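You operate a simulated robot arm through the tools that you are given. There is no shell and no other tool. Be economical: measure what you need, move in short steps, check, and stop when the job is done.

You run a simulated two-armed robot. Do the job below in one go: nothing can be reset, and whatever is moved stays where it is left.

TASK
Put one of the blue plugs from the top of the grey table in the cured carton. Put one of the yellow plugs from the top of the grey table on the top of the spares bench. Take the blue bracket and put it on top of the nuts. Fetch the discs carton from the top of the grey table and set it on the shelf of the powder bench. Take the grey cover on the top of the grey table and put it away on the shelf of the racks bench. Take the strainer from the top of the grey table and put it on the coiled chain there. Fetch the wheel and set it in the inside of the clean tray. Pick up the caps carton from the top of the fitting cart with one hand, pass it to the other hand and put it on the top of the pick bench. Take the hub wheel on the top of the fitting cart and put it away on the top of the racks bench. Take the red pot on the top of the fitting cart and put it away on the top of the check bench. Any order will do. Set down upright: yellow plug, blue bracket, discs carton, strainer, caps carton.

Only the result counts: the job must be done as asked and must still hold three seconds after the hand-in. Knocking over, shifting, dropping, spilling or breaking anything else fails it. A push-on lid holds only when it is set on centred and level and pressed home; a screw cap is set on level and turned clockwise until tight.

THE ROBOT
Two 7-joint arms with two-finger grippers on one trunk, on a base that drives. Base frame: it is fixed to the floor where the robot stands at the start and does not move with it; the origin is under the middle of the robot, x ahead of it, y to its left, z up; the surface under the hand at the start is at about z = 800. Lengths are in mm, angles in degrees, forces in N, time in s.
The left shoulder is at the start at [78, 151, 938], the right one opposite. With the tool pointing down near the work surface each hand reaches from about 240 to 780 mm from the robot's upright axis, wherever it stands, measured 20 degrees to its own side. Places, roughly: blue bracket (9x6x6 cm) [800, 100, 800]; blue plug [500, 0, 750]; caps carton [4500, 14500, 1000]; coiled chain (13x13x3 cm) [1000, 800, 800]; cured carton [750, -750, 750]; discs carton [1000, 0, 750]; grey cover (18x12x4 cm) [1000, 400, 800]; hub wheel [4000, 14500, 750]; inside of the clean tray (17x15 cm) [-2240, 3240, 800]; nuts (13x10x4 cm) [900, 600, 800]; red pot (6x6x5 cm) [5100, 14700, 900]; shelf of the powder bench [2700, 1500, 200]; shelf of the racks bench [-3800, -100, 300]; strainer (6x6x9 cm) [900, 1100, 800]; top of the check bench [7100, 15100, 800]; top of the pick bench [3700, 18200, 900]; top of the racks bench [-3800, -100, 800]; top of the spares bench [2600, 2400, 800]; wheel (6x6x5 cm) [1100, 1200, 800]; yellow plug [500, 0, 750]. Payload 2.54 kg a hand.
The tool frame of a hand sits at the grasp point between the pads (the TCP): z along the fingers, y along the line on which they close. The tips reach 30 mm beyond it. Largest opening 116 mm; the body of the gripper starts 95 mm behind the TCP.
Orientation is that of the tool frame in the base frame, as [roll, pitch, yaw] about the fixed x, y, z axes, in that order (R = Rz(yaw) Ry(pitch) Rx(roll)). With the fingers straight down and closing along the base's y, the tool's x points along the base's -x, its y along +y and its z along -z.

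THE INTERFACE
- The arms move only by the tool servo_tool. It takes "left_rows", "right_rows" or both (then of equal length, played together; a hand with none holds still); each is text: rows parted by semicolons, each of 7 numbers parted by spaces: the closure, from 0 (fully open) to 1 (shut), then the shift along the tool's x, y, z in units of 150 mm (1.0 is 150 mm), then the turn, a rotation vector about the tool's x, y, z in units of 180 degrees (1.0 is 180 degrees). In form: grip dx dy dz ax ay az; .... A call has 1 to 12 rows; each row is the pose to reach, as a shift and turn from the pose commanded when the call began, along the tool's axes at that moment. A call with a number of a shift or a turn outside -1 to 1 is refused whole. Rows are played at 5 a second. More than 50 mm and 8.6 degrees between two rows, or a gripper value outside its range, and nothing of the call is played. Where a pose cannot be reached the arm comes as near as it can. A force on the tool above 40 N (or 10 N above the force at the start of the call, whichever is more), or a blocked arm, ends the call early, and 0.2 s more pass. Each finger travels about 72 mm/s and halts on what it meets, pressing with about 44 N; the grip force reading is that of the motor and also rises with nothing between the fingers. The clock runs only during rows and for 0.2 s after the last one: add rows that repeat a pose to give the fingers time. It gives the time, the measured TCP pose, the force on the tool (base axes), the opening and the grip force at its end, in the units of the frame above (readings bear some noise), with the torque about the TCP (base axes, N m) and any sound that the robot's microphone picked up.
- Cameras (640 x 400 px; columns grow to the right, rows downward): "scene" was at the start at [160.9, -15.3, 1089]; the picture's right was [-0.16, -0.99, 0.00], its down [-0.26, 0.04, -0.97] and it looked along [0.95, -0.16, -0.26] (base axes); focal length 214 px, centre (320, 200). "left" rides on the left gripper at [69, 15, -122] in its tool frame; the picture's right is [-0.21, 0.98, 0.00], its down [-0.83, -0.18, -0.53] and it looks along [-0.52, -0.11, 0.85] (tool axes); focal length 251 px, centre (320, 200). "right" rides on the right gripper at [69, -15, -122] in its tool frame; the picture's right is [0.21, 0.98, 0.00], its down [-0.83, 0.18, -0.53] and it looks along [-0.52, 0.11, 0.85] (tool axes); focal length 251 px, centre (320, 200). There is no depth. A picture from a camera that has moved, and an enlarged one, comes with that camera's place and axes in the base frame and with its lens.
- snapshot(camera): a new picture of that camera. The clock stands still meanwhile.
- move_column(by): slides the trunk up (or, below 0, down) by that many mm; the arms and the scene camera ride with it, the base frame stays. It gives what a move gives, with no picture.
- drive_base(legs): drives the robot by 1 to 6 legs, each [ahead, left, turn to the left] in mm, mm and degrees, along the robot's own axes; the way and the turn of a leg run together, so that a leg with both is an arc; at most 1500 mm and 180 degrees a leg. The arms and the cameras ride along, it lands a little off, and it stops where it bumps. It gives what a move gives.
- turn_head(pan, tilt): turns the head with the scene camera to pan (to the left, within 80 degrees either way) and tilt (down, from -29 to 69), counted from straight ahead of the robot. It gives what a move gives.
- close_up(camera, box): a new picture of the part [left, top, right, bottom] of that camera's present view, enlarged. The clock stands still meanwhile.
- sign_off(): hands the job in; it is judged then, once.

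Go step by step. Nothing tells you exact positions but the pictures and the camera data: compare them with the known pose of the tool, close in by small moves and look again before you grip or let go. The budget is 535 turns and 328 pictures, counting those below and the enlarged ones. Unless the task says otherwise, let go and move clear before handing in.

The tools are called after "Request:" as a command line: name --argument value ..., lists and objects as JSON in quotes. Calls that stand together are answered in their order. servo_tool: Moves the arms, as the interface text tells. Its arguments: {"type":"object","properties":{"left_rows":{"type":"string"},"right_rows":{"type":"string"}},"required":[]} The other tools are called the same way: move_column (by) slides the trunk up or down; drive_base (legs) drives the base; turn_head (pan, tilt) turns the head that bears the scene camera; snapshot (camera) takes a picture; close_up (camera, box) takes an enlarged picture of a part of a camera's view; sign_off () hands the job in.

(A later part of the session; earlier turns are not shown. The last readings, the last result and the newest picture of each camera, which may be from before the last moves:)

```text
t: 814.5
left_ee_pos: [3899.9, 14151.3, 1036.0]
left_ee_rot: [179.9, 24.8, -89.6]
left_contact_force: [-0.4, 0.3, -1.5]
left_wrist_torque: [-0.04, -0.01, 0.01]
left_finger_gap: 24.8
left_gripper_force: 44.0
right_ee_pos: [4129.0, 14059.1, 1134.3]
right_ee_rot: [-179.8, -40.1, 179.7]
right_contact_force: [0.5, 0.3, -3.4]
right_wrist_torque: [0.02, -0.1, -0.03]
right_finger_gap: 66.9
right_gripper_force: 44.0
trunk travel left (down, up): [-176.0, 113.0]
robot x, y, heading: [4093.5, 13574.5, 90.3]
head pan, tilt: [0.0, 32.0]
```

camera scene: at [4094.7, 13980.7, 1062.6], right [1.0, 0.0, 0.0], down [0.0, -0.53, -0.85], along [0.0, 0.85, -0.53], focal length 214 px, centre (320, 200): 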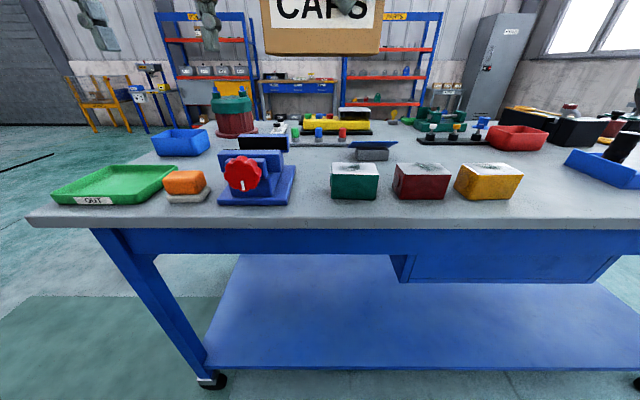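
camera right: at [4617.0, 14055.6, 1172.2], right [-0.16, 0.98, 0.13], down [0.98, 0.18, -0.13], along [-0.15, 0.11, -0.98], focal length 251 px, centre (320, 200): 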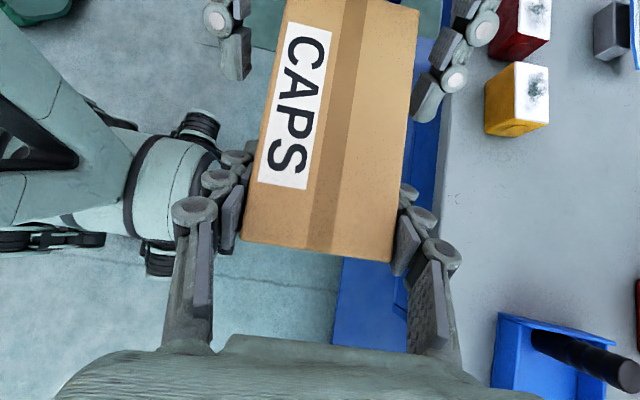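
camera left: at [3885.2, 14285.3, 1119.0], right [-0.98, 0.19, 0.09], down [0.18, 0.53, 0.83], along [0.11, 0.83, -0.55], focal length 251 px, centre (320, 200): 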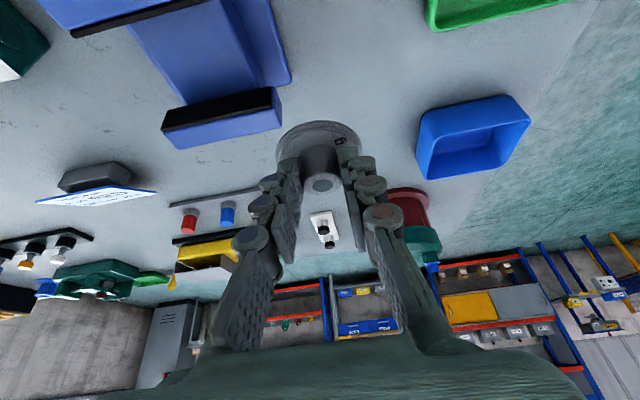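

Hub wheel secured. I go around the cart's east end to the pick bench in the north.

Request:
drive_base --legs '[[0, -1000, 0], [0, -970, 0], [1500, 0, 0], [900, 0, 0]]'

Request:
drive_base --legs '[[0, 1200, 0], [0, 1050, 0]]'

Request:
turn_head --pan 0 --tilt 15

Request:
snapshot --camera "scene"

```text
t: 844.8
left_ee_pos: [5661.4, 16527.5, 1036.4]
left_ee_rot: [179.9, 24.8, -84.3]
left_contact_force: [-0.4, 0.7, -2.6]
left_wrist_torque: [-0.05, -0.01, 0.0]
left_finger_gap: 24.7
left_gripper_force: 43.8
right_ee_pos: [5897.8, 16459.3, 1134.0]
right_ee_rot: [-179.7, -40.1, -174.9]
right_contact_force: [0.8, 0.4, -3.2]
right_wrist_torque: [0.0, -0.12, 0.01]
right_finger_gap: 67.1
right_gripper_force: 44.2
trunk travel left (down, up): [-176.0, 113.0]
robot x, y, heading: [5912.9, 15969.2, 95.7]
head pan, tilt: [0.0, 32.0]
```

```text
t: 866.2
left_ee_pos: [3487.0, 16383.0, 1036.0]
left_ee_rot: [179.9, 24.9, -87.0]
left_contact_force: [0.2, 0.3, -2.4]
left_wrist_torque: [0.01, 0.03, -0.01]
left_finger_gap: 24.6
left_gripper_force: 43.8
right_ee_pos: [3719.8, 16301.9, 1133.4]
right_ee_rot: [-179.7, -40.2, -177.6]
right_contact_force: [0.0, -0.3, -3.7]
right_wrist_torque: [0.02, -0.13, -0.02]
right_finger_gap: 67.5
right_gripper_force: 43.9
trunk travel left (down, up): [-176.0, 113.0]
robot x, y, heading: [3710.3, 15812.3, 92.8]
head pan, tilt: [0.0, 32.0]
```

```text
t: 867.0
left_ee_pos: [3488.5, 16383.5, 1036.6]
left_ee_rot: [179.9, 24.8, -87.0]
left_contact_force: [-0.3, 0.3, -2.5]
left_wrist_torque: [-0.03, -0.02, 0.0]
left_finger_gap: 24.5
left_gripper_force: 43.3
right_ee_pos: [3721.9, 16301.9, 1134.8]
right_ee_rot: [-179.6, -40.1, -177.6]
right_contact_force: [0.7, -0.5, -4.0]
right_wrist_torque: [0.03, -0.13, 0.02]
right_finger_gap: 67.2
right_gripper_force: 43.9
trunk travel left (down, up): [-176.0, 113.0]
robot x, y, heading: [3710.1, 15811.2, 92.8]
head pan, tilt: [0.0, 15.0]
```

```text
103 pictures are left
camera scene: at [3703.1, 15975.0, 1089.9], right [1.0, 0.05, 0.0], down [0.01, -0.26, -0.97], along [-0.05, 0.96, -0.26], focal length 214 px, centre (320, 200)
```

scene: 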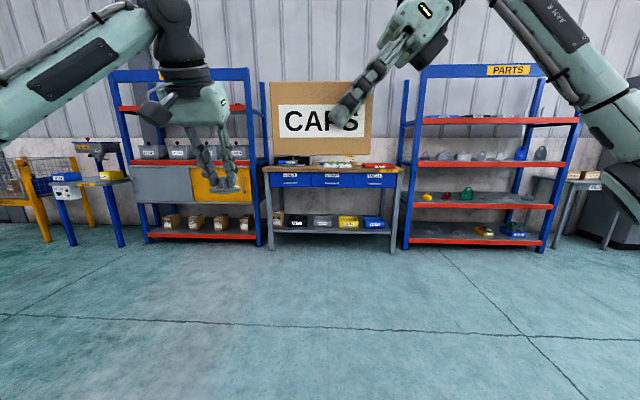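

The pick bench (drawers) is straight ahead between two racks. I drive closer.

Request:
drive_base --legs '[[0, 0, -2.8], [1300, -20, 0], [250, 0, 0]]'

Request:
turn_head --pan 0 --tilt 35

Request:
snapshot --camera "scene"

```text
t: 875.5
left_ee_pos: [3558.8, 17975.5, 1036.7]
left_ee_rot: [179.9, 24.7, -90.9]
left_contact_force: [0.9, 0.3, -2.3]
left_wrist_torque: [-0.02, 0.0, 0.0]
left_finger_gap: 24.4
left_gripper_force: 43.9
right_ee_pos: [3787.0, 17878.8, 1133.9]
right_ee_rot: [-179.7, -40.1, 178.4]
right_contact_force: [-0.1, -0.2, -4.6]
right_wrist_torque: [-0.03, -0.12, -0.01]
right_finger_gap: 66.9
right_gripper_force: 44.1
trunk travel left (down, up): [-176.0, 113.0]
robot x, y, heading: [3742.6, 17391.6, 89.0]
head pan, tilt: [0.0, 15.0]
```

```text
t: 876.3
left_ee_pos: [3558.2, 17974.6, 1035.5]
left_ee_rot: [179.8, 24.8, -90.9]
left_contact_force: [-0.4, -1.3, -2.5]
left_wrist_torque: [-0.03, 0.03, 0.02]
left_finger_gap: 24.8
left_gripper_force: 44.0
right_ee_pos: [3787.4, 17879.2, 1133.8]
right_ee_rot: [-179.7, -40.1, 178.5]
right_contact_force: [-0.7, -0.7, -3.1]
right_wrist_torque: [0.0, -0.11, 0.0]
right_finger_gap: 67.2
right_gripper_force: 44.2
trunk travel left (down, up): [-176.0, 113.0]
robot x, y, heading: [3745.5, 17392.5, 89.0]
head pan, tilt: [0.0, 35.0]
```

```text
102 pictures are left
camera scene: at [3746.0, 17548.7, 1058.0], right [1.0, -0.02, 0.0], down [-0.01, -0.57, -0.82], along [0.01, 0.82, -0.57], focal length 214 px, centre (320, 200)
```

scene: 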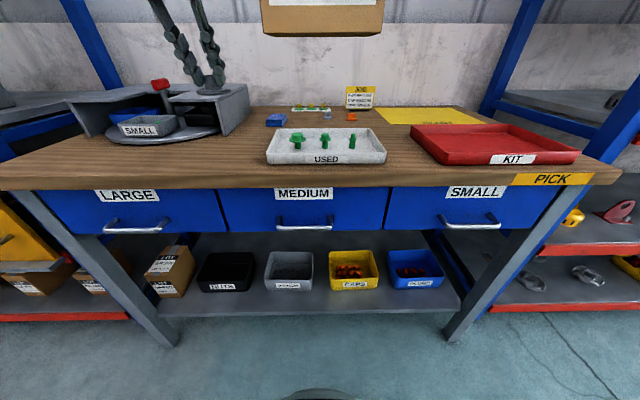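

The left end of the bench front has a free area around [3420, 18020]. I first raise and retract the hub wheel in the left hand to keep it clear of the machine.

Request:
servo_tool --left_rows "0.92 -0.05 0 -0.15 0 0 0;0.92 -0.1 0 -0.35 0 0 0;0.92 0.05 0 -0.5 0 0 0;0.92 0.25 0 -0.68 0 0 0;0.92 0.47 0 -0.885 0 0 0"

Request:
drive_base --legs '[[0, 330, 1]]'

Request:
snapshot --camera "scene"

Request:
snapshot --camera "right"

```text
t: 877.5
left_ee_pos: [3558.9, 17851.5, 1127.3]
left_ee_rot: [179.9, 24.7, -90.9]
left_contact_force: [0.2, 0.1, -1.8]
left_wrist_torque: [-0.06, 0.03, 0.0]
left_finger_gap: 24.8
left_gripper_force: 44.1
right_ee_pos: [3786.3, 17879.8, 1135.2]
right_ee_rot: [-179.6, -40.1, 178.5]
right_contact_force: [0.5, -0.1, -4.0]
right_wrist_torque: [-0.01, -0.13, 0.0]
right_finger_gap: 67.3
right_gripper_force: 43.8
trunk travel left (down, up): [-176.0, 113.0]
robot x, y, heading: [3744.8, 17390.5, 89.2]
head pan, tilt: [0.0, 35.0]
```

```text
t: 881.3
left_ee_pos: [3211.5, 17851.5, 1129.1]
left_ee_rot: [179.9, 24.8, -89.6]
left_contact_force: [0.0, 0.3, -2.1]
left_wrist_torque: [-0.05, -0.02, 0.0]
left_finger_gap: 24.5
left_gripper_force: 43.4
right_ee_pos: [3439.9, 17881.7, 1134.7]
right_ee_rot: [-179.7, -40.1, 179.8]
right_contact_force: [-0.5, 0.3, -3.5]
right_wrist_torque: [0.0, -0.11, 0.0]
right_finger_gap: 67.0
right_gripper_force: 44.6
trunk travel left (down, up): [-176.0, 113.0]
robot x, y, heading: [3406.7, 17395.9, 90.3]
head pan, tilt: [0.0, 35.0]
```

```text
101 pictures are left
camera scene: at [3406.6, 17550.8, 1058.0], right [1.0, 0.01, 0.0], down [0.0, -0.57, -0.82], along [0.0, 0.82, -0.57], focal length 214 px, centre (320, 200)
```

scene: 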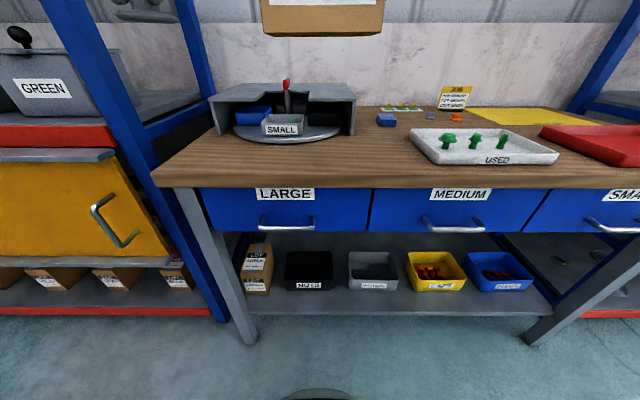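

```text
100 pictures are left
camera right: at [3465.6, 17868.3, 1272.8], right [-0.16, 0.98, 0.13], down [0.98, 0.18, -0.12], along [-0.15, 0.11, -0.98], focal length 251 px, centre (320, 200)
```

right: 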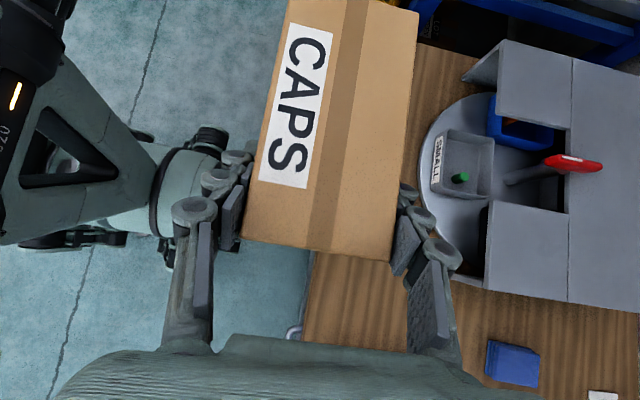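

Bench top is z≈835. I drive 140 mm ahead so the carton is over the free front area, then lower.

Request:
drive_base --legs '[[140, 0, 0]]'

Request:
servo_tool --right_rows "0.6 -0.16 0 0.2 0 0 0;0.6 -0.33 0 0.39 0 0 0;0.6 -0.493 0 0.587 0 0 0;0.6 -0.493 0 0.587 0 0 0"

Request:
snapshot --camera "scene"

Request:
snapshot --camera "right"

```text
t: 882.6
left_ee_pos: [3210.8, 17991.5, 1128.2]
left_ee_rot: [179.9, 24.7, -89.5]
left_contact_force: [-0.5, 0.8, -1.4]
left_wrist_torque: [-0.05, -0.02, -0.02]
left_finger_gap: 24.7
left_gripper_force: 44.2
right_ee_pos: [3439.1, 18021.6, 1132.5]
right_ee_rot: [-179.6, -40.0, 179.7]
right_contact_force: [0.0, 1.0, -4.6]
right_wrist_torque: [-0.02, -0.15, 0.06]
right_finger_gap: 67.2
right_gripper_force: 44.2
trunk travel left (down, up): [-176.0, 113.0]
robot x, y, heading: [3406.4, 17535.5, 90.2]
head pan, tilt: [0.0, 35.0]
```

```text
t: 883.6
left_ee_pos: [3211.8, 17990.4, 1127.5]
left_ee_rot: [179.9, 24.8, -89.6]
left_contact_force: [0.2, 0.4, -1.8]
left_wrist_torque: [-0.03, -0.01, 0.01]
left_finger_gap: 24.8
left_gripper_force: 44.4
right_ee_pos: [3435.8, 18022.1, 1017.8]
right_ee_rot: [-179.8, -40.1, 179.8]
right_contact_force: [-0.4, 0.2, -3.9]
right_wrist_torque: [0.02, -0.15, -0.03]
right_finger_gap: 67.2
right_gripper_force: 44.4
trunk travel left (down, up): [-176.0, 113.0]
robot x, y, heading: [3403.3, 17532.0, 90.3]
head pan, tilt: [0.0, 35.0]
```

```text
99 pictures are left
camera scene: at [3406.1, 17690.1, 1058.0], right [1.0, 0.01, 0.0], down [0.0, -0.57, -0.82], along [0.0, 0.82, -0.57], focal length 214 px, centre (320, 200)
```

scene: 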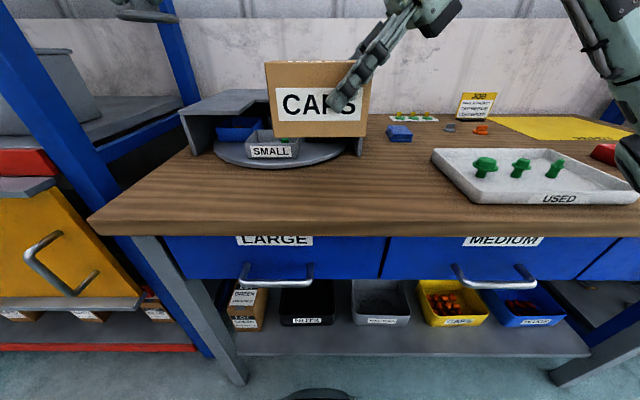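

```text
98 pictures are left
camera right: at [3462.1, 18008.2, 1156.6], right [-0.16, 0.98, 0.13], down [0.98, 0.18, -0.12], along [-0.15, 0.11, -0.98], focal length 251 px, centre (320, 200)
```

right: 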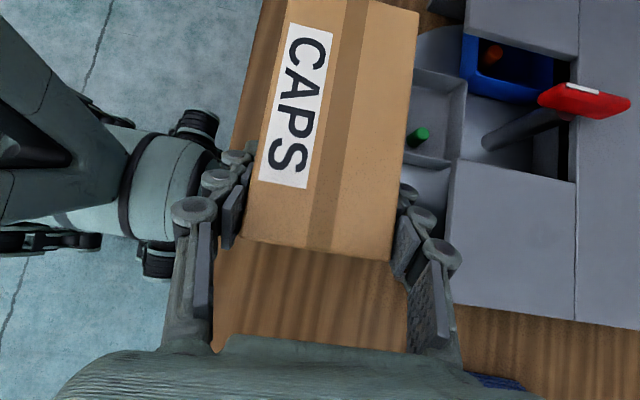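

Lower the carton toward the bench, shifting slightly toward the front.

Request:
servo_tool --right_rows "0.6 -0.14 -0.08 0.17 0 0 0;0.6 -0.28 -0.08 0.34 0 0 0;0.6 -0.42 -0.08 0.5 0 0 0;0.6 -0.48 -0.08 0.57 0 0 0;0.6 -0.48 -0.08 0.57 0 0 0"

Request:
servo_tool --right_rows "0.6 -0.015 0 0.018 0 0 0;0.6 -0.03 0 0.036 0 0 0;0.6 -0.03 0 0.036 0 0 0"

Request:
servo_tool --right_rows "0.6 -0.01 0 0.012 0 0 0;0.6 -0.02 0 0.024 0 0 0;0.6 -0.02 0 0.024 0 0 0"

Request:
close_up --camera "scene" --box '[200, 90, 440, 240]'

```text
t: 884.8
left_ee_pos: [3206.1, 17983.7, 1131.4]
left_ee_rot: [-179.6, 25.4, -89.5]
left_contact_force: [0.4, 0.6, -1.5]
left_wrist_torque: [-0.04, -0.02, 0.01]
left_finger_gap: 24.9
left_gripper_force: 44.1
right_ee_pos: [3433.1, 18005.0, 920.5]
right_ee_rot: [178.4, -40.2, -179.2]
right_contact_force: [-6.9, 8.7, 29.0]
right_wrist_torque: [-0.53, 1.06, -0.22]
right_finger_gap: 67.5
right_gripper_force: 44.3
trunk travel left (down, up): [-176.0, 113.0]
robot x, y, heading: [3405.2, 17535.1, 90.4]
head pan, tilt: [0.0, 35.0]
```

```text
t: 885.6
left_ee_pos: [3203.9, 17980.8, 1130.8]
left_ee_rot: [-179.4, 25.6, -89.4]
left_contact_force: [-0.4, 0.3, -1.7]
left_wrist_torque: [0.02, 0.0, 0.01]
left_finger_gap: 24.7
left_gripper_force: 43.5
right_ee_pos: [3434.1, 18002.2, 915.0]
right_ee_rot: [177.9, -40.1, -178.9]
right_contact_force: [-2.8, 11.5, 32.3]
right_wrist_torque: [-0.58, 0.56, -0.31]
right_finger_gap: 67.3
right_gripper_force: 43.5
trunk travel left (down, up): [-176.0, 113.0]
robot x, y, heading: [3405.5, 17533.2, 90.4]
head pan, tilt: [0.0, 35.0]
```

```text
t: 886.4
left_ee_pos: [3204.2, 17980.4, 1132.4]
left_ee_rot: [-179.6, 25.6, -89.4]
left_contact_force: [1.4, -0.6, -1.4]
left_wrist_torque: [-0.03, 0.0, -0.03]
left_finger_gap: 24.6
left_gripper_force: 44.7
right_ee_pos: [3434.7, 17999.7, 911.1]
right_ee_rot: [178.0, -40.1, -178.9]
right_contact_force: [-1.5, 4.3, 33.5]
right_wrist_torque: [-1.02, 0.29, -0.13]
right_finger_gap: 67.4
right_gripper_force: 44.3
trunk travel left (down, up): [-176.0, 113.0]
robot x, y, heading: [3408.9, 17527.1, 90.4]
head pan, tilt: [0.0, 35.0]
```

```text
2.67 times, centred on (320, 165) of scene
camera zoom: at [3399.9, 17679.5, 1060.2], right [1.0, 0.0, 0.01], down [0.01, -0.56, -0.83], along [0.0, 0.83, -0.56], focal length 572 px, centre (320, 293)
```

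zoom: 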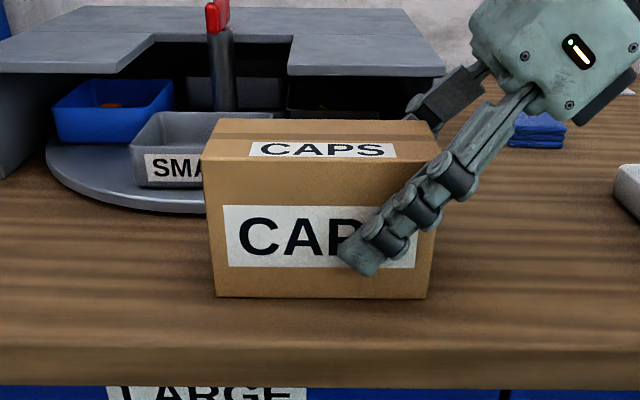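

The carton stands on the bench. I relieve the pressure and then open.

Request:
servo_tool --right_rows "0.6 0.01 0 -0.012 0 0 0;0.6 0.025 0 -0.03 0 0 0;0.6 0.04 0 -0.048 0 0 0;0.6 0.04 0 -0.048 0 0 0"

```text
t: 887.4
left_ee_pos: [3205.0, 17978.1, 1133.5]
left_ee_rot: [-179.7, 25.7, -89.5]
left_contact_force: [0.8, 0.7, -2.4]
left_wrist_torque: [0.0, -0.04, 0.04]
left_finger_gap: 24.4
left_gripper_force: 44.4
right_ee_pos: [3439.8, 17998.7, 911.7]
right_ee_rot: [179.3, -39.4, -179.7]
right_contact_force: [1.5, -0.2, -2.0]
right_wrist_torque: [0.01, 0.11, 0.06]
right_finger_gap: 67.1
right_gripper_force: 43.6
trunk travel left (down, up): [-176.0, 113.0]
robot x, y, heading: [3406.6, 17533.2, 90.3]
head pan, tilt: [0.0, 35.0]
```

Request:
servo_tool --right_rows "0.5 0 0 0 0 0 0;0.3 0 0 0 0 0 0;0.2 0 0 0 0 0 0;0.2 0 0 0 0 0 0"

Request:
snapshot --camera "scene"

Request:
snapshot --camera "right"

```text
t: 888.4
left_ee_pos: [3206.9, 17977.7, 1133.4]
left_ee_rot: [-179.7, 25.8, -89.5]
left_contact_force: [-0.5, -0.3, -1.2]
left_wrist_torque: [-0.04, 0.0, -0.03]
left_finger_gap: 24.2
left_gripper_force: 43.7
right_ee_pos: [3438.8, 18000.2, 910.9]
right_ee_rot: [179.2, -39.7, -179.9]
right_contact_force: [-0.5, -0.3, -0.1]
right_wrist_torque: [0.0, -0.01, 0.0]
right_finger_gap: 93.0
right_gripper_force: 0.0
trunk travel left (down, up): [-176.0, 113.0]
robot x, y, heading: [3403.9, 17532.2, 90.1]
head pan, tilt: [0.0, 35.0]
```

```text
96 pictures are left
camera scene: at [3401.6, 17678.2, 1060.4], right [1.0, 0.0, 0.01], down [0.01, -0.56, -0.83], along [0.0, 0.83, -0.56], focal length 214 px, centre (320, 200)
```

scene: 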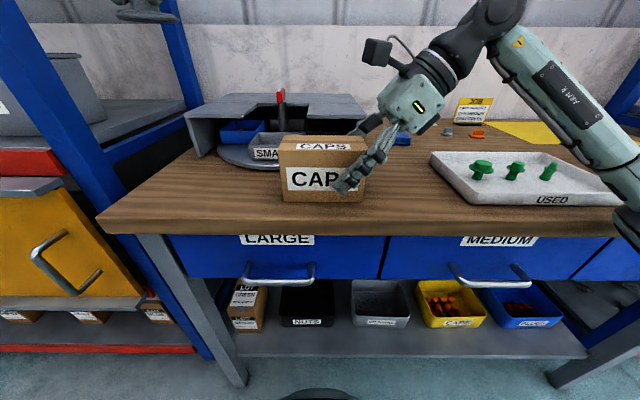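

```text
95 pictures are left
camera right: at [3464.0, 17983.6, 1050.7], right [-0.16, 0.98, 0.15], down [0.98, 0.18, -0.11], along [-0.14, 0.13, -0.98], focal length 251 px, centre (320, 200)
```

right: 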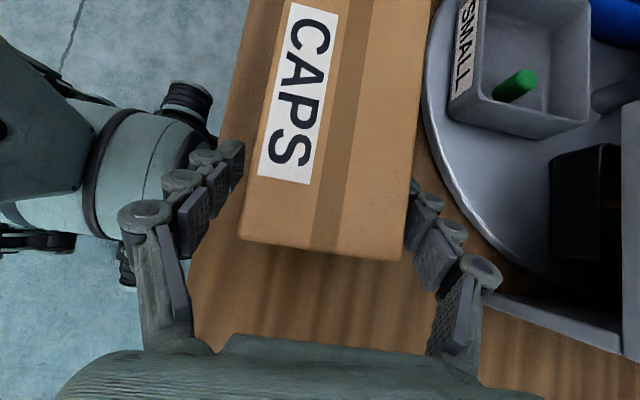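

The carton is released. The right elbow seems to rest on the bench edge, so I lift the hand straight up and out.

Request:
servo_tool --right_rows "0.2 0.05 0 -0.15 0 0 0;0.1 0.15 0 -0.4 0 0 0;0 0.25 0 -0.65 0 0 0;0 0.35 0 -0.9 0 0 0;0 0.5 0 -0.98 0 0 0"

Request:
snapshot --camera "scene"

```text
t: 889.6
left_ee_pos: [3210.9, 17990.6, 1128.5]
left_ee_rot: [179.9, 25.0, -89.5]
left_contact_force: [-0.6, 0.3, -2.1]
left_wrist_torque: [-0.01, 0.0, -0.01]
left_finger_gap: 24.5
left_gripper_force: 44.1
right_ee_pos: [3477.9, 18009.9, 1065.8]
right_ee_rot: [-179.6, -40.0, 179.9]
right_contact_force: [0.4, -0.2, 0.0]
right_wrist_torque: [0.0, 0.02, -0.01]
right_finger_gap: 116.0
right_gripper_force: 0.1
trunk travel left (down, up): [-176.0, 113.0]
robot x, y, heading: [3408.1, 17534.9, 90.3]
head pan, tilt: [0.0, 35.0]
```

```text
94 pictures are left
camera scene: at [3405.9, 17689.8, 1058.0], right [1.0, 0.01, 0.0], down [0.0, -0.57, -0.82], along [0.0, 0.82, -0.57], focal length 214 px, centre (320, 200)
```

scene: 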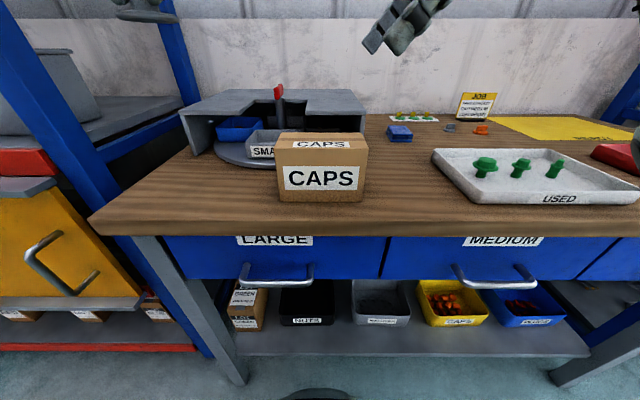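

The carton stands upright and nothing else moved. I restore the right hand to neutral and back away.

Request:
servo_tool --right_rows "0 0 0 -0.1 0 -0.044 0;0 0 0 -0.2 0 -0.089 0;0 0 0 -0.3 0 -0.133 0;0 0 0 -0.3 0 -0.178 0;0 0 0 -0.3 0 -0.222 0"

Request:
drive_base --legs '[[-500, 0, 0]]'

Request:
servo_tool --right_rows "0 0 0 0 0 0 -0.0455;0 -0.1 0 0 0 0 -0.091;0 -0.2 0 0 0 0 -0.137;0 -0.3 0 0 0 0 -0.182;0 -0.4 0 0 0 0 -0.228;0 -0.5 0 0 0 0 -0.273;0 -0.6 0 0 0 0 -0.319;0 -0.7 0 0 0 0 -0.364;0 -0.8 0 0 0 0 -0.41;0 -0.9 0 0 0 0 -0.455;0 -1 0 0 0 0 -0.5"

```text
t: 890.8
left_ee_pos: [3210.5, 17989.6, 1127.6]
left_ee_rot: [179.9, 24.8, -89.6]
left_contact_force: [0.2, -0.6, -2.7]
left_wrist_torque: [-0.04, -0.01, 0.01]
left_finger_gap: 24.7
left_gripper_force: 44.3
right_ee_pos: [3505.4, 18010.9, 1100.4]
right_ee_rot: [-179.8, -0.1, 179.9]
right_contact_force: [0.4, -0.6, 0.7]
right_wrist_torque: [-0.01, 0.03, -0.01]
right_finger_gap: 115.7
right_gripper_force: 0.1
trunk travel left (down, up): [-176.0, 113.0]
robot x, y, heading: [3406.2, 17533.7, 90.2]
head pan, tilt: [0.0, 35.0]
```

```text
t: 893.8
left_ee_pos: [3214.6, 17487.7, 1128.7]
left_ee_rot: [179.9, 25.0, -89.7]
left_contact_force: [0.1, 0.5, -2.0]
left_wrist_torque: [-0.03, 0.02, 0.01]
left_finger_gap: 24.6
left_gripper_force: 43.6
right_ee_pos: [3508.0, 17506.0, 1099.8]
right_ee_rot: [-179.7, -0.2, 179.9]
right_contact_force: [-0.5, -0.8, 0.4]
right_wrist_torque: [-0.01, 0.01, 0.02]
right_finger_gap: 116.2
right_gripper_force: 0.1
trunk travel left (down, up): [-176.0, 113.0]
robot x, y, heading: [3410.0, 17030.9, 90.2]
head pan, tilt: [0.0, 35.0]
```

```text
t: 896.2
left_ee_pos: [3214.1, 17486.7, 1127.8]
left_ee_rot: [179.9, 24.8, -89.7]
left_contact_force: [0.6, -0.3, -1.5]
left_wrist_torque: [-0.06, -0.01, -0.01]
left_finger_gap: 24.7
left_gripper_force: 44.1
right_ee_pos: [3657.1, 17506.7, 1099.8]
right_ee_rot: [179.9, -0.3, -90.0]
right_contact_force: [0.0, 0.1, 0.3]
right_wrist_torque: [-0.02, -0.04, 0.03]
right_finger_gap: 116.0
right_gripper_force: 0.0
trunk travel left (down, up): [-176.0, 113.0]
robot x, y, heading: [3408.4, 17031.3, 90.1]
head pan, tilt: [0.0, 35.0]
```

Now the red pot: go to the cart's north side near x≈5230, facing it.

Request:
drive_base --legs '[[0, 0, -90], [0, 0, -90.1], [0, 1400, 0], [0, 420, 0], [1350, 0, 0]]'

Request:
turn_head --pan 0 --tilt 30

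Request:
snapshot --camera "scene"

```text
t: 928.4
left_ee_pos: [5456.5, 15203.2, 1127.6]
left_ee_rot: [179.9, 24.7, 91.6]
left_contact_force: [0.2, 0.9, -2.4]
left_wrist_torque: [0.03, 0.02, -0.01]
left_finger_gap: 24.3
left_gripper_force: 43.5
right_ee_pos: [5013.9, 15175.0, 1100.2]
right_ee_rot: [179.9, -0.3, 91.2]
right_contact_force: [-0.8, 0.5, 0.3]
right_wrist_torque: [0.0, 0.0, 0.01]
right_finger_gap: 116.0
right_gripper_force: 0.1
trunk travel left (down, up): [-176.0, 113.0]
robot x, y, heading: [5253.9, 15654.9, -88.5]
head pan, tilt: [0.0, 35.0]
```

```text
t: 929.1
left_ee_pos: [5455.8, 15202.6, 1128.4]
left_ee_rot: [179.8, 24.7, 91.6]
left_contact_force: [0.7, -0.1, -1.7]
left_wrist_torque: [0.04, 0.03, -0.01]
left_finger_gap: 24.4
left_gripper_force: 44.3
right_ee_pos: [5013.9, 15175.2, 1099.9]
right_ee_rot: [179.9, -0.3, 91.2]
right_contact_force: [1.4, -0.5, 0.7]
right_wrist_torque: [-0.01, -0.01, -0.04]
right_finger_gap: 116.0
right_gripper_force: 0.0
trunk travel left (down, up): [-176.0, 113.0]
robot x, y, heading: [5253.0, 15656.2, -88.5]
head pan, tilt: [0.0, 30.0]
```

```text
93 pictures are left
camera scene: at [5257.6, 15497.4, 1065.8], right [-1.0, -0.03, 0.0], down [-0.01, 0.5, -0.87], along [0.02, -0.87, -0.5], focal length 214 px, centre (320, 200)
```

scene: 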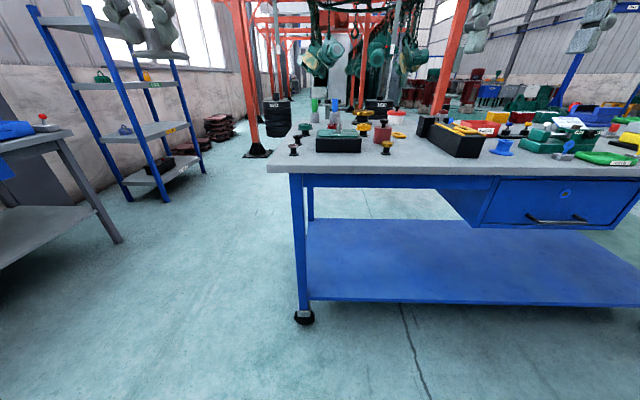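

Request:
close_up --camera "scene" --box '[270, 90, 430, 180]'

Request:
drive_base --legs '[[300, 0, -1.5]]'

Request:
snapshot --camera "right"

Request:
snapshot --camera "scene"

```text
4.00 times, centred on (350, 135) of scene
camera zoom: at [5257.6, 15497.4, 1065.8], right [-1.0, -0.03, 0.0], down [-0.01, 0.5, -0.87], along [0.02, -0.87, -0.5], focal length 858 px, centre (200, 460)
```

zoom: 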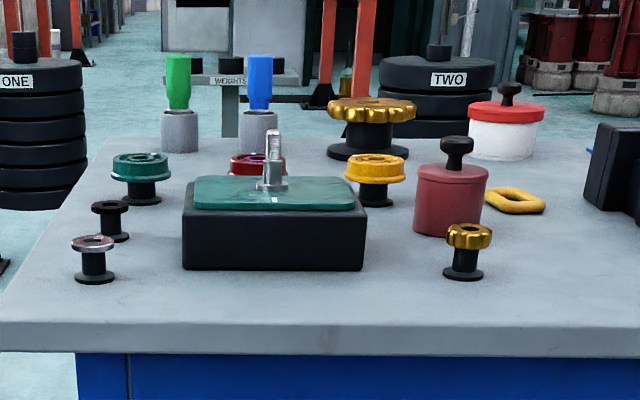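

```text
t: 931.1
left_ee_pos: [5447.0, 14902.7, 1126.8]
left_ee_rot: [179.8, 24.8, 89.9]
left_contact_force: [1.4, 0.3, -3.2]
left_wrist_torque: [0.04, -0.01, 0.0]
left_finger_gap: 24.3
left_gripper_force: 44.2
right_ee_pos: [5003.7, 14887.6, 1099.3]
right_ee_rot: [179.9, -0.3, 89.4]
right_contact_force: [1.2, -0.2, 0.3]
right_wrist_torque: [0.04, -0.01, 0.01]
right_finger_gap: 116.1
right_gripper_force: 0.1
trunk travel left (down, up): [-176.0, 113.0]
robot x, y, heading: [5251.6, 15359.5, -90.1]
head pan, tilt: [0.0, 30.0]
```

```text
91 pictures are left
camera right: at [4989.0, 14956.6, 1222.7], right [0.98, 0.21, 0.0], down [0.17, -0.83, 0.53], along [0.11, -0.52, -0.85], focal length 251 px, centre (320, 200)
```

right: 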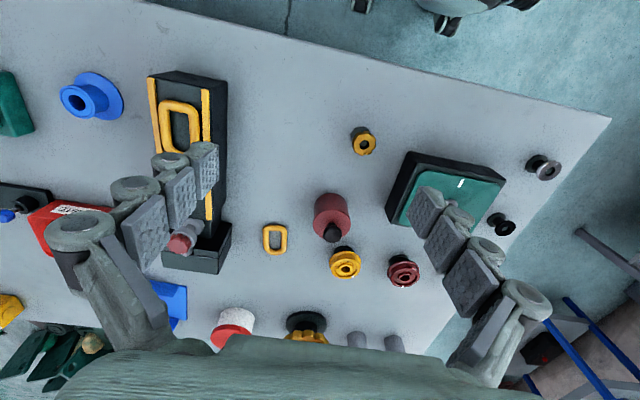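

```text
90 pictures are left
camera scene: at [5256.3, 15202.9, 1065.7], right [-1.0, 0.0, 0.0], down [0.0, 0.5, -0.87], along [0.0, -0.87, -0.5], focal length 214 px, centre (320, 200)
```

scene: 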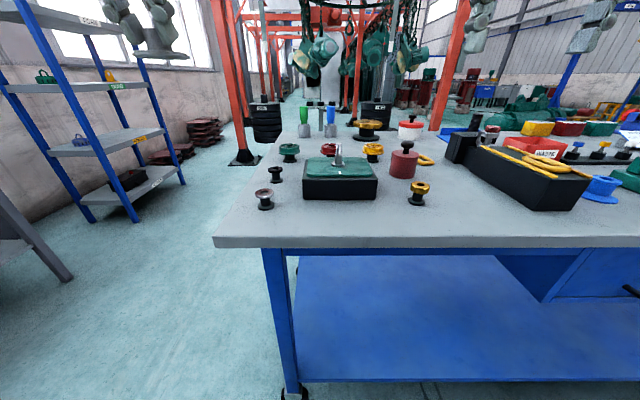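

The red pot (maroon with black knob) is at about [5055, 14738]. I bring the right hand over it with a narrowed opening.

Request:
servo_tool --right_rows "0.28 -0.2 0.07 0.1 0 0 0;0.28 -0.4 0.14 0.25 0 0 0;0.28 -0.6 0.21 0.4 0 0 0;0.28 -0.8 0.28 0.55 0 0 0;0.28 -0.98 0.34 0.7 0 0 0;0.28 -0.98 0.34 0.75 0 0 0"

Request:
snapshot --camera "right"

Request:
close_up --camera "scene" --box '[330, 90, 490, 210]'

```text
t: 932.5
left_ee_pos: [5446.6, 14903.5, 1128.1]
left_ee_rot: [179.9, 24.8, 89.8]
left_contact_force: [0.3, 0.1, -1.4]
left_wrist_torque: [0.0, -0.02, -0.02]
left_finger_gap: 24.4
left_gripper_force: 44.1
right_ee_pos: [5054.8, 14739.9, 985.7]
right_ee_rot: [179.8, -0.3, 89.5]
right_contact_force: [-0.7, 0.5, 0.1]
right_wrist_torque: [-0.01, 0.0, 0.0]
right_finger_gap: 83.6
right_gripper_force: 0.2
trunk travel left (down, up): [-176.0, 113.0]
robot x, y, heading: [5257.4, 15362.5, -90.3]
head pan, tilt: [0.0, 30.0]
```

```text
89 pictures are left
camera right: at [5039.9, 14809.9, 1108.9], right [0.98, 0.21, 0.0], down [0.17, -0.83, 0.53], along [0.11, -0.52, -0.85], focal length 251 px, centre (320, 200)
```

right: 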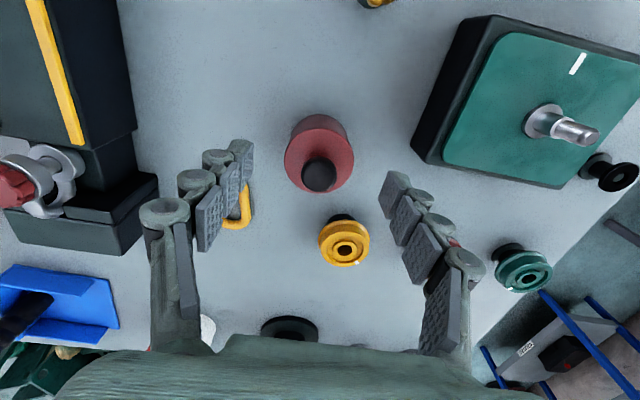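

```text
3.33 times, centred on (410, 150) of scene
camera zoom: at [5256.1, 15203.3, 1065.8], right [-1.0, 0.0, 0.0], down [0.0, 0.5, -0.87], along [0.0, -0.87, -0.5], focal length 715 px, centre (20, 367)
```

zoom: 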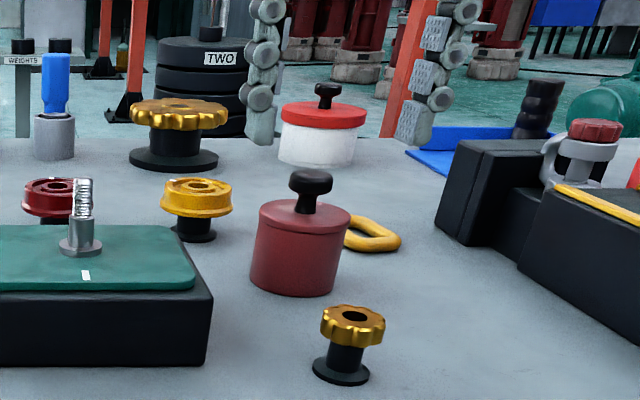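

Descend around the pot and close.

Request:
servo_tool --right_rows "0.28 -0.03 0.01 0.2 0 0 0;0.28 -0.03 0.01 0.4 0 0 0;0.28 -0.03 0.01 0.6 0 0 0;0.28 -0.03 0.01 0.6 0 0 0"

Request:
snapshot --camera "right"

Request:
servo_tool --right_rows "0.4 0 0 0 0 0 0;0.5 0 0 0 0 0 0;0.65 0 0 0 0 0 0;0.65 0 0 0 0 0 0;0.65 0 0 0 0 0 0"

```text
t: 933.5
left_ee_pos: [5446.7, 14903.7, 1128.7]
left_ee_rot: [179.9, 24.8, 90.0]
left_contact_force: [-0.8, 0.3, -2.5]
left_wrist_torque: [0.04, 0.02, -0.03]
left_finger_gap: 24.5
left_gripper_force: 44.0
right_ee_pos: [5056.6, 14737.5, 896.5]
right_ee_rot: [179.9, -0.3, 89.6]
right_contact_force: [0.2, 0.6, -0.2]
right_wrist_torque: [0.0, -0.02, -0.01]
right_finger_gap: 83.5
right_gripper_force: 0.1
trunk travel left (down, up): [-176.0, 113.0]
robot x, y, heading: [5257.3, 15363.9, -90.1]
head pan, tilt: [0.0, 30.0]
```

```text
87 pictures are left
camera right: at [5042.6, 14806.9, 1020.2], right [0.98, 0.21, 0.0], down [0.17, -0.83, 0.53], along [0.11, -0.52, -0.85], focal length 251 px, centre (320, 200)
```

right: 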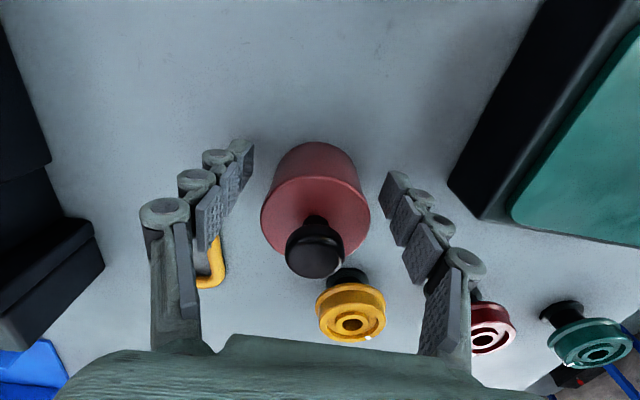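

```text
t: 934.7
left_ee_pos: [5447.5, 14903.1, 1127.2]
left_ee_rot: [179.9, 24.8, 89.9]
left_contact_force: [0.0, -0.7, -1.8]
left_wrist_torque: [0.04, -0.02, 0.02]
left_finger_gap: 24.3
left_gripper_force: 43.6
right_ee_pos: [5058.2, 14737.9, 897.7]
right_ee_rot: [179.8, -0.2, 89.6]
right_contact_force: [0.9, -0.6, 1.4]
right_wrist_torque: [0.06, -0.12, 0.0]
right_finger_gap: 55.7
right_gripper_force: 44.2
trunk travel left (down, up): [-176.0, 113.0]
robot x, y, heading: [5253.2, 15365.8, -90.0]
head pan, tilt: [0.0, 30.0]
heard: snap
```

I heard a snap. I look closely before lifting.

Request:
close_up --camera "scene" --box '[330, 90, 490, 210]'

Request:
close_up --camera "right" --box '[200, 110, 440, 300]'

```text
3.33 times, centred on (410, 150) of scene
camera zoom: at [5256.4, 15203.3, 1065.8], right [-1.0, 0.0, 0.0], down [0.0, 0.5, -0.87], along [0.0, -0.87, -0.5], focal length 715 px, centre (20, 367)
```

zoom: 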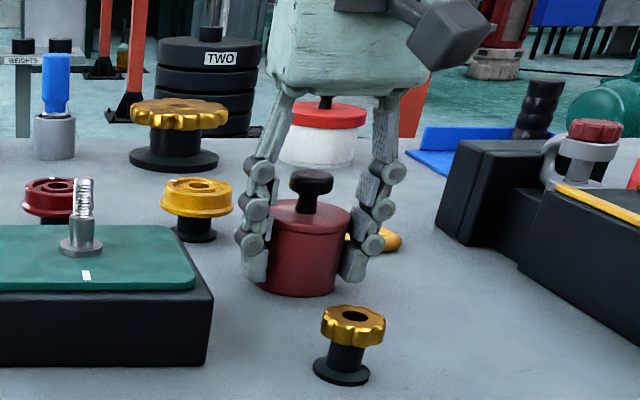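

```text
2.11 times, centred on (320, 205) of right
camera zoom: at [5042.7, 14806.9, 1020.7], right [0.98, 0.21, 0.0], down [0.17, -0.83, 0.53], along [0.11, -0.52, -0.85], focal length 529 px, centre (320, 190)
```

zoom: 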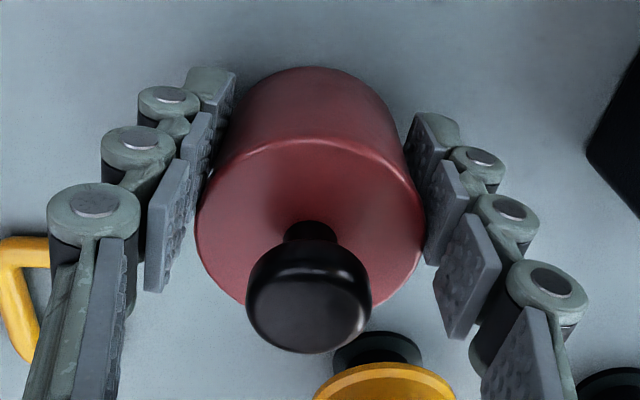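

The pot looks intact. I lift it a little and check again.

Request:
servo_tool --right_rows "0.65 0 0 -0.05 0 0 0;0.65 0 0 -0.15 0 0 0;0.65 0 0 -0.35 0 0 0;0.65 0 0 -0.6 0 0 0;0.65 0 0 -0.85 0 0 0"

Request:
close_up --camera "scene" --box '[310, 40, 490, 210]'

Request:
close_up --camera "right" --box '[200, 90, 440, 300]'

```text
t: 935.9
left_ee_pos: [5447.4, 14903.6, 1127.7]
left_ee_rot: [179.9, 24.9, 89.9]
left_contact_force: [0.8, 0.8, -2.4]
left_wrist_torque: [0.05, -0.02, 0.02]
left_finger_gap: 24.4
left_gripper_force: 44.1
right_ee_pos: [5058.5, 14737.6, 1026.1]
right_ee_rot: [179.9, -0.2, 89.6]
right_contact_force: [0.5, 0.5, -5.7]
right_wrist_torque: [0.04, 0.02, 0.04]
right_finger_gap: 55.6
right_gripper_force: 43.7
trunk travel left (down, up): [-176.0, 113.0]
robot x, y, heading: [5252.3, 15361.0, -90.4]
head pan, tilt: [0.0, 30.0]
```

```text
2.35 times, centred on (400, 125) of scene
camera zoom: at [5256.4, 15203.2, 1065.8], right [-1.0, 0.0, 0.0], down [0.0, 0.5, -0.87], along [0.0, -0.87, -0.5], focal length 505 px, centre (132, 376)
```

zoom: 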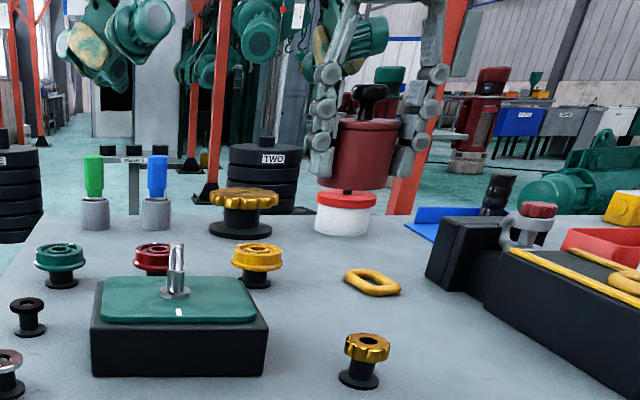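

```text
1.90 times, centred on (320, 195) of right
camera zoom: at [5042.8, 14807.5, 1148.9], right [0.98, 0.21, 0.0], down [0.17, -0.83, 0.53], along [0.11, -0.52, -0.85], focal length 479 px, centre (320, 210)
```

zoom: 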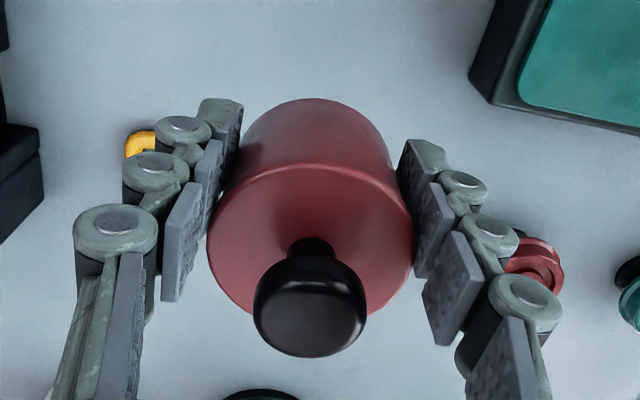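

The pot is held intact. I back away and turn toward the check bench.

Request:
drive_base --legs '[[-300, 0, 0.4], [0, 0, 90], [500, 0, 0]]'

Request:
turn_head --pan 0 --tilt 25

Request:
snapshot --camera "scene"

```text
t: 944.5
left_ee_pos: [6212.4, 15888.8, 1128.0]
left_ee_rot: [179.9, 24.8, -178.1]
left_contact_force: [0.1, -0.5, -3.1]
left_wrist_torque: [-0.04, -0.01, 0.01]
left_finger_gap: 24.4
left_gripper_force: 44.0
right_ee_pos: [6392.5, 15505.8, 1025.0]
right_ee_rot: [179.9, -0.3, -178.5]
right_contact_force: [-0.2, -0.5, -6.4]
right_wrist_torque: [-0.03, 0.11, -0.01]
right_finger_gap: 55.4
right_gripper_force: 43.9
trunk travel left (down, up): [-176.0, 113.0]
robot x, y, heading: [5762.2, 15687.0, 1.8]
head pan, tilt: [0.0, 30.0]
```

```text
t: 945.2
left_ee_pos: [6211.8, 15889.9, 1127.3]
left_ee_rot: [-180.0, 24.8, -178.0]
left_contact_force: [-0.4, 0.4, -2.5]
left_wrist_torque: [-0.03, 0.02, -0.03]
left_finger_gap: 24.3
left_gripper_force: 44.4
right_ee_pos: [6391.9, 15505.4, 1023.7]
right_ee_rot: [179.9, -0.3, -178.4]
right_contact_force: [-0.1, 0.0, -6.3]
right_wrist_torque: [-0.01, 0.08, -0.03]
right_finger_gap: 55.3
right_gripper_force: 44.7
trunk travel left (down, up): [-176.0, 113.0]
robot x, y, heading: [5763.7, 15677.8, 1.9]
head pan, tilt: [0.0, 25.0]
```

```text
82 pictures are left
camera scene: at [5921.8, 15688.1, 1073.6], right [0.03, -1.0, 0.0], down [-0.42, -0.01, -0.91], along [0.91, 0.03, -0.42], focal length 214 px, centre (320, 200)
```

scene: 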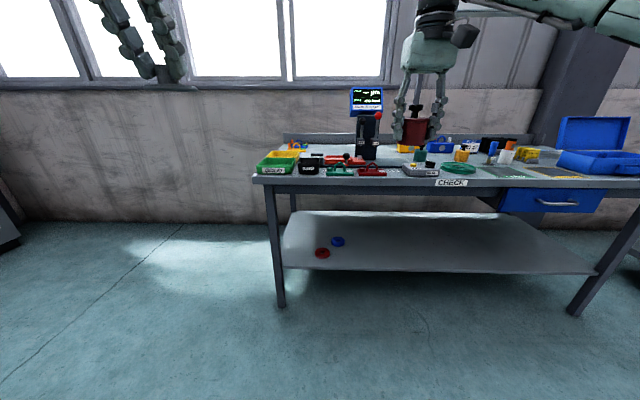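

Request:
close_up --camera "scene" --box '[240, 120, 440, 200]'

Request:
close_up --camera "scene" --box '[400, 120, 640, 216]'

```text
3.20 times, centred on (340, 160) of scene
camera zoom: at [5921.8, 15688.1, 1073.6], right [0.03, -1.0, 0.0], down [-0.42, -0.01, -0.91], along [0.91, 0.03, -0.42], focal length 686 px, centre (256, 328)
```

zoom: 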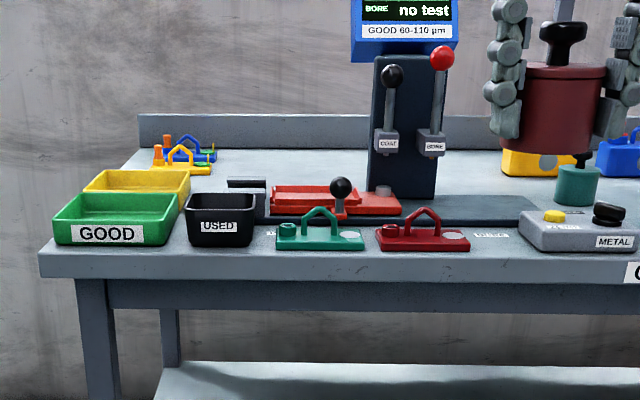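

```text
2.67 times, centred on (520, 168) of scene
camera zoom: at [5921.8, 15688.1, 1073.6], right [0.03, -1.0, 0.0], down [-0.42, -0.01, -0.91], along [0.91, 0.03, -0.42], focal length 572 px, centre (-213, 285)
```

zoom: 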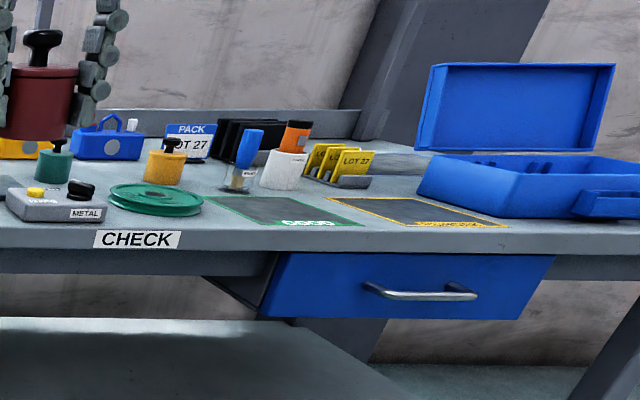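

Free space is limited; I look closer near the right half of the bench (y≈14900).

Request:
drive_base --legs '[[0, -620, -1.9], [300, 0, 0]]'

Request:
turn_head --pan -10 --tilt 35

Request:
snapshot --camera "scene"

Request:
snapshot --camera "right"

```text
t: 953.1
left_ee_pos: [6527.1, 15299.3, 1127.4]
left_ee_rot: [180.0, 24.8, -178.2]
left_contact_force: [0.3, 0.2, -3.4]
left_wrist_torque: [-0.03, 0.03, 0.03]
left_finger_gap: 24.4
left_gripper_force: 43.6
right_ee_pos: [6705.0, 14914.2, 1024.6]
right_ee_rot: [179.9, -0.3, -178.5]
right_contact_force: [-0.2, -0.1, -6.4]
right_wrist_torque: [0.01, 0.1, -0.02]
right_finger_gap: 55.1
right_gripper_force: 44.0
trunk travel left (down, up): [-176.0, 113.0]
robot x, y, heading: [6073.4, 15096.0, 1.8]
head pan, tilt: [0.0, 25.0]
```

```text
t: 953.8
left_ee_pos: [6527.1, 15297.4, 1128.1]
left_ee_rot: [179.9, 24.8, -178.3]
left_contact_force: [0.1, -0.3, -1.7]
left_wrist_torque: [-0.01, 0.02, 0.0]
left_finger_gap: 24.4
left_gripper_force: 43.6
right_ee_pos: [6704.4, 14914.2, 1024.6]
right_ee_rot: [179.9, -0.4, -178.6]
right_contact_force: [0.2, 0.3, -6.5]
right_wrist_torque: [0.02, 0.1, 0.0]
right_finger_gap: 54.9
right_gripper_force: 44.2
trunk travel left (down, up): [-176.0, 113.0]
robot x, y, heading: [6070.5, 15091.2, 1.9]
head pan, tilt: [-10.0, 35.0]
```

```text
79 pictures are left
camera scene: at [6230.4, 15081.3, 1058.0], right [-0.14, -0.99, 0.0], down [-0.57, 0.08, -0.82], along [0.81, -0.12, -0.57], focal length 214 px, centre (320, 200)
```

scene: 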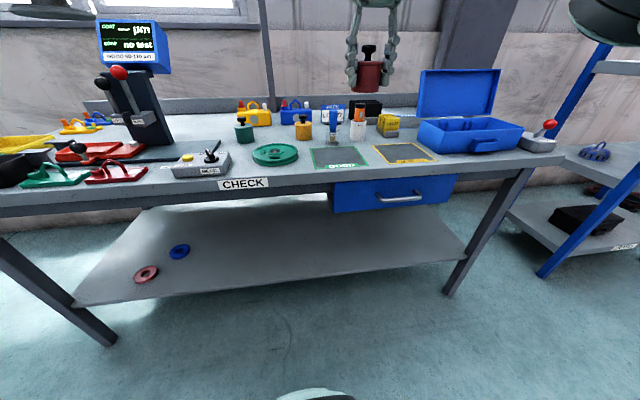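

```text
78 pictures are left
camera right: at [6636.8, 14897.4, 1147.9], right [-0.24, 0.97, 0.0], down [0.82, 0.2, 0.53], along [0.51, 0.13, -0.85], focal length 251 px, centre (320, 200)
```

right: 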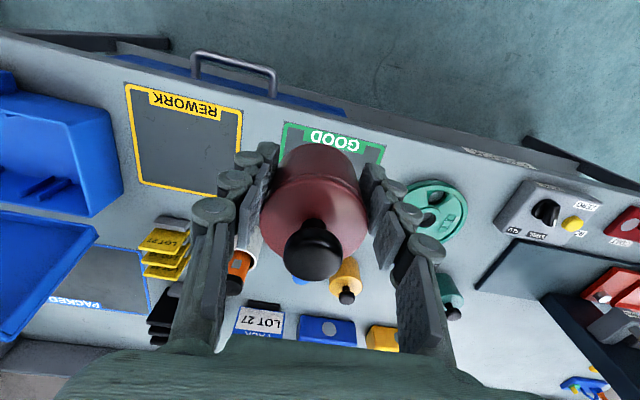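

The marked squares are best avoided; a bare spot lies at about [6945, 15085] between the green ring and the yellow pot. I align the robot.

Request:
drive_base --legs '[[0, 145, -1.9], [235, 0, 0]]'

Request:
snapshot --camera "right"

Request:
snapshot --camera "scene"

```text
t: 957.2
left_ee_pos: [6766.2, 15422.9, 1127.4]
left_ee_rot: [179.7, 24.8, 179.6]
left_contact_force: [0.7, 0.2, -1.4]
left_wrist_torque: [0.04, 0.05, 0.04]
left_finger_gap: 24.2
left_gripper_force: 44.3
right_ee_pos: [6929.8, 15031.8, 1024.3]
right_ee_rot: [179.8, -0.4, 179.3]
right_contact_force: [0.0, 0.3, -6.8]
right_wrist_torque: [-0.03, 0.06, 0.0]
right_finger_gap: 54.7
right_gripper_force: 44.5
trunk travel left (down, up): [-176.0, 113.0]
robot x, y, heading: [6304.8, 15236.4, -0.3]
head pan, tilt: [-10.0, 35.0]
```

```text
77 pictures are left
camera right: at [6861.5, 15018.9, 1147.7], right [-0.2, 0.98, 0.0], down [0.83, 0.17, 0.53], along [0.52, 0.11, -0.85], focal length 251 px, centre (320, 200)
```

right: 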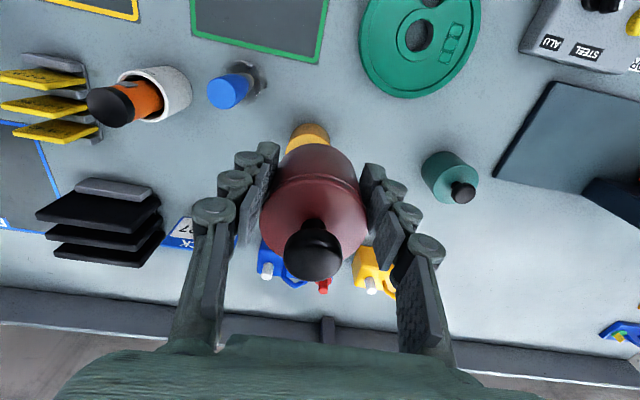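

```text
76 pictures are left
camera scene: at [6462.3, 15217.7, 1057.8], right [-0.18, -0.98, 0.0], down [-0.57, 0.1, -0.82], along [0.8, -0.15, -0.57], focal length 214 px, centre (320, 200)
```

scene: 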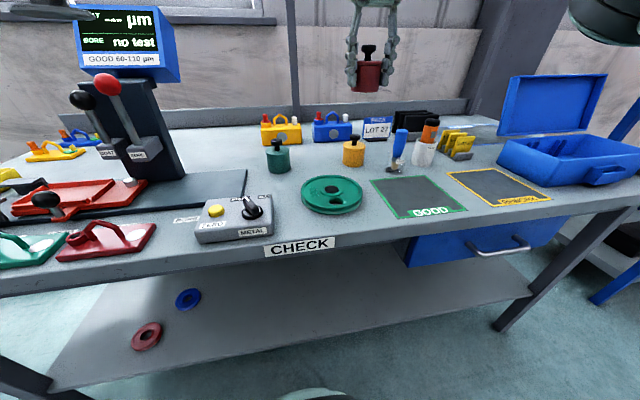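

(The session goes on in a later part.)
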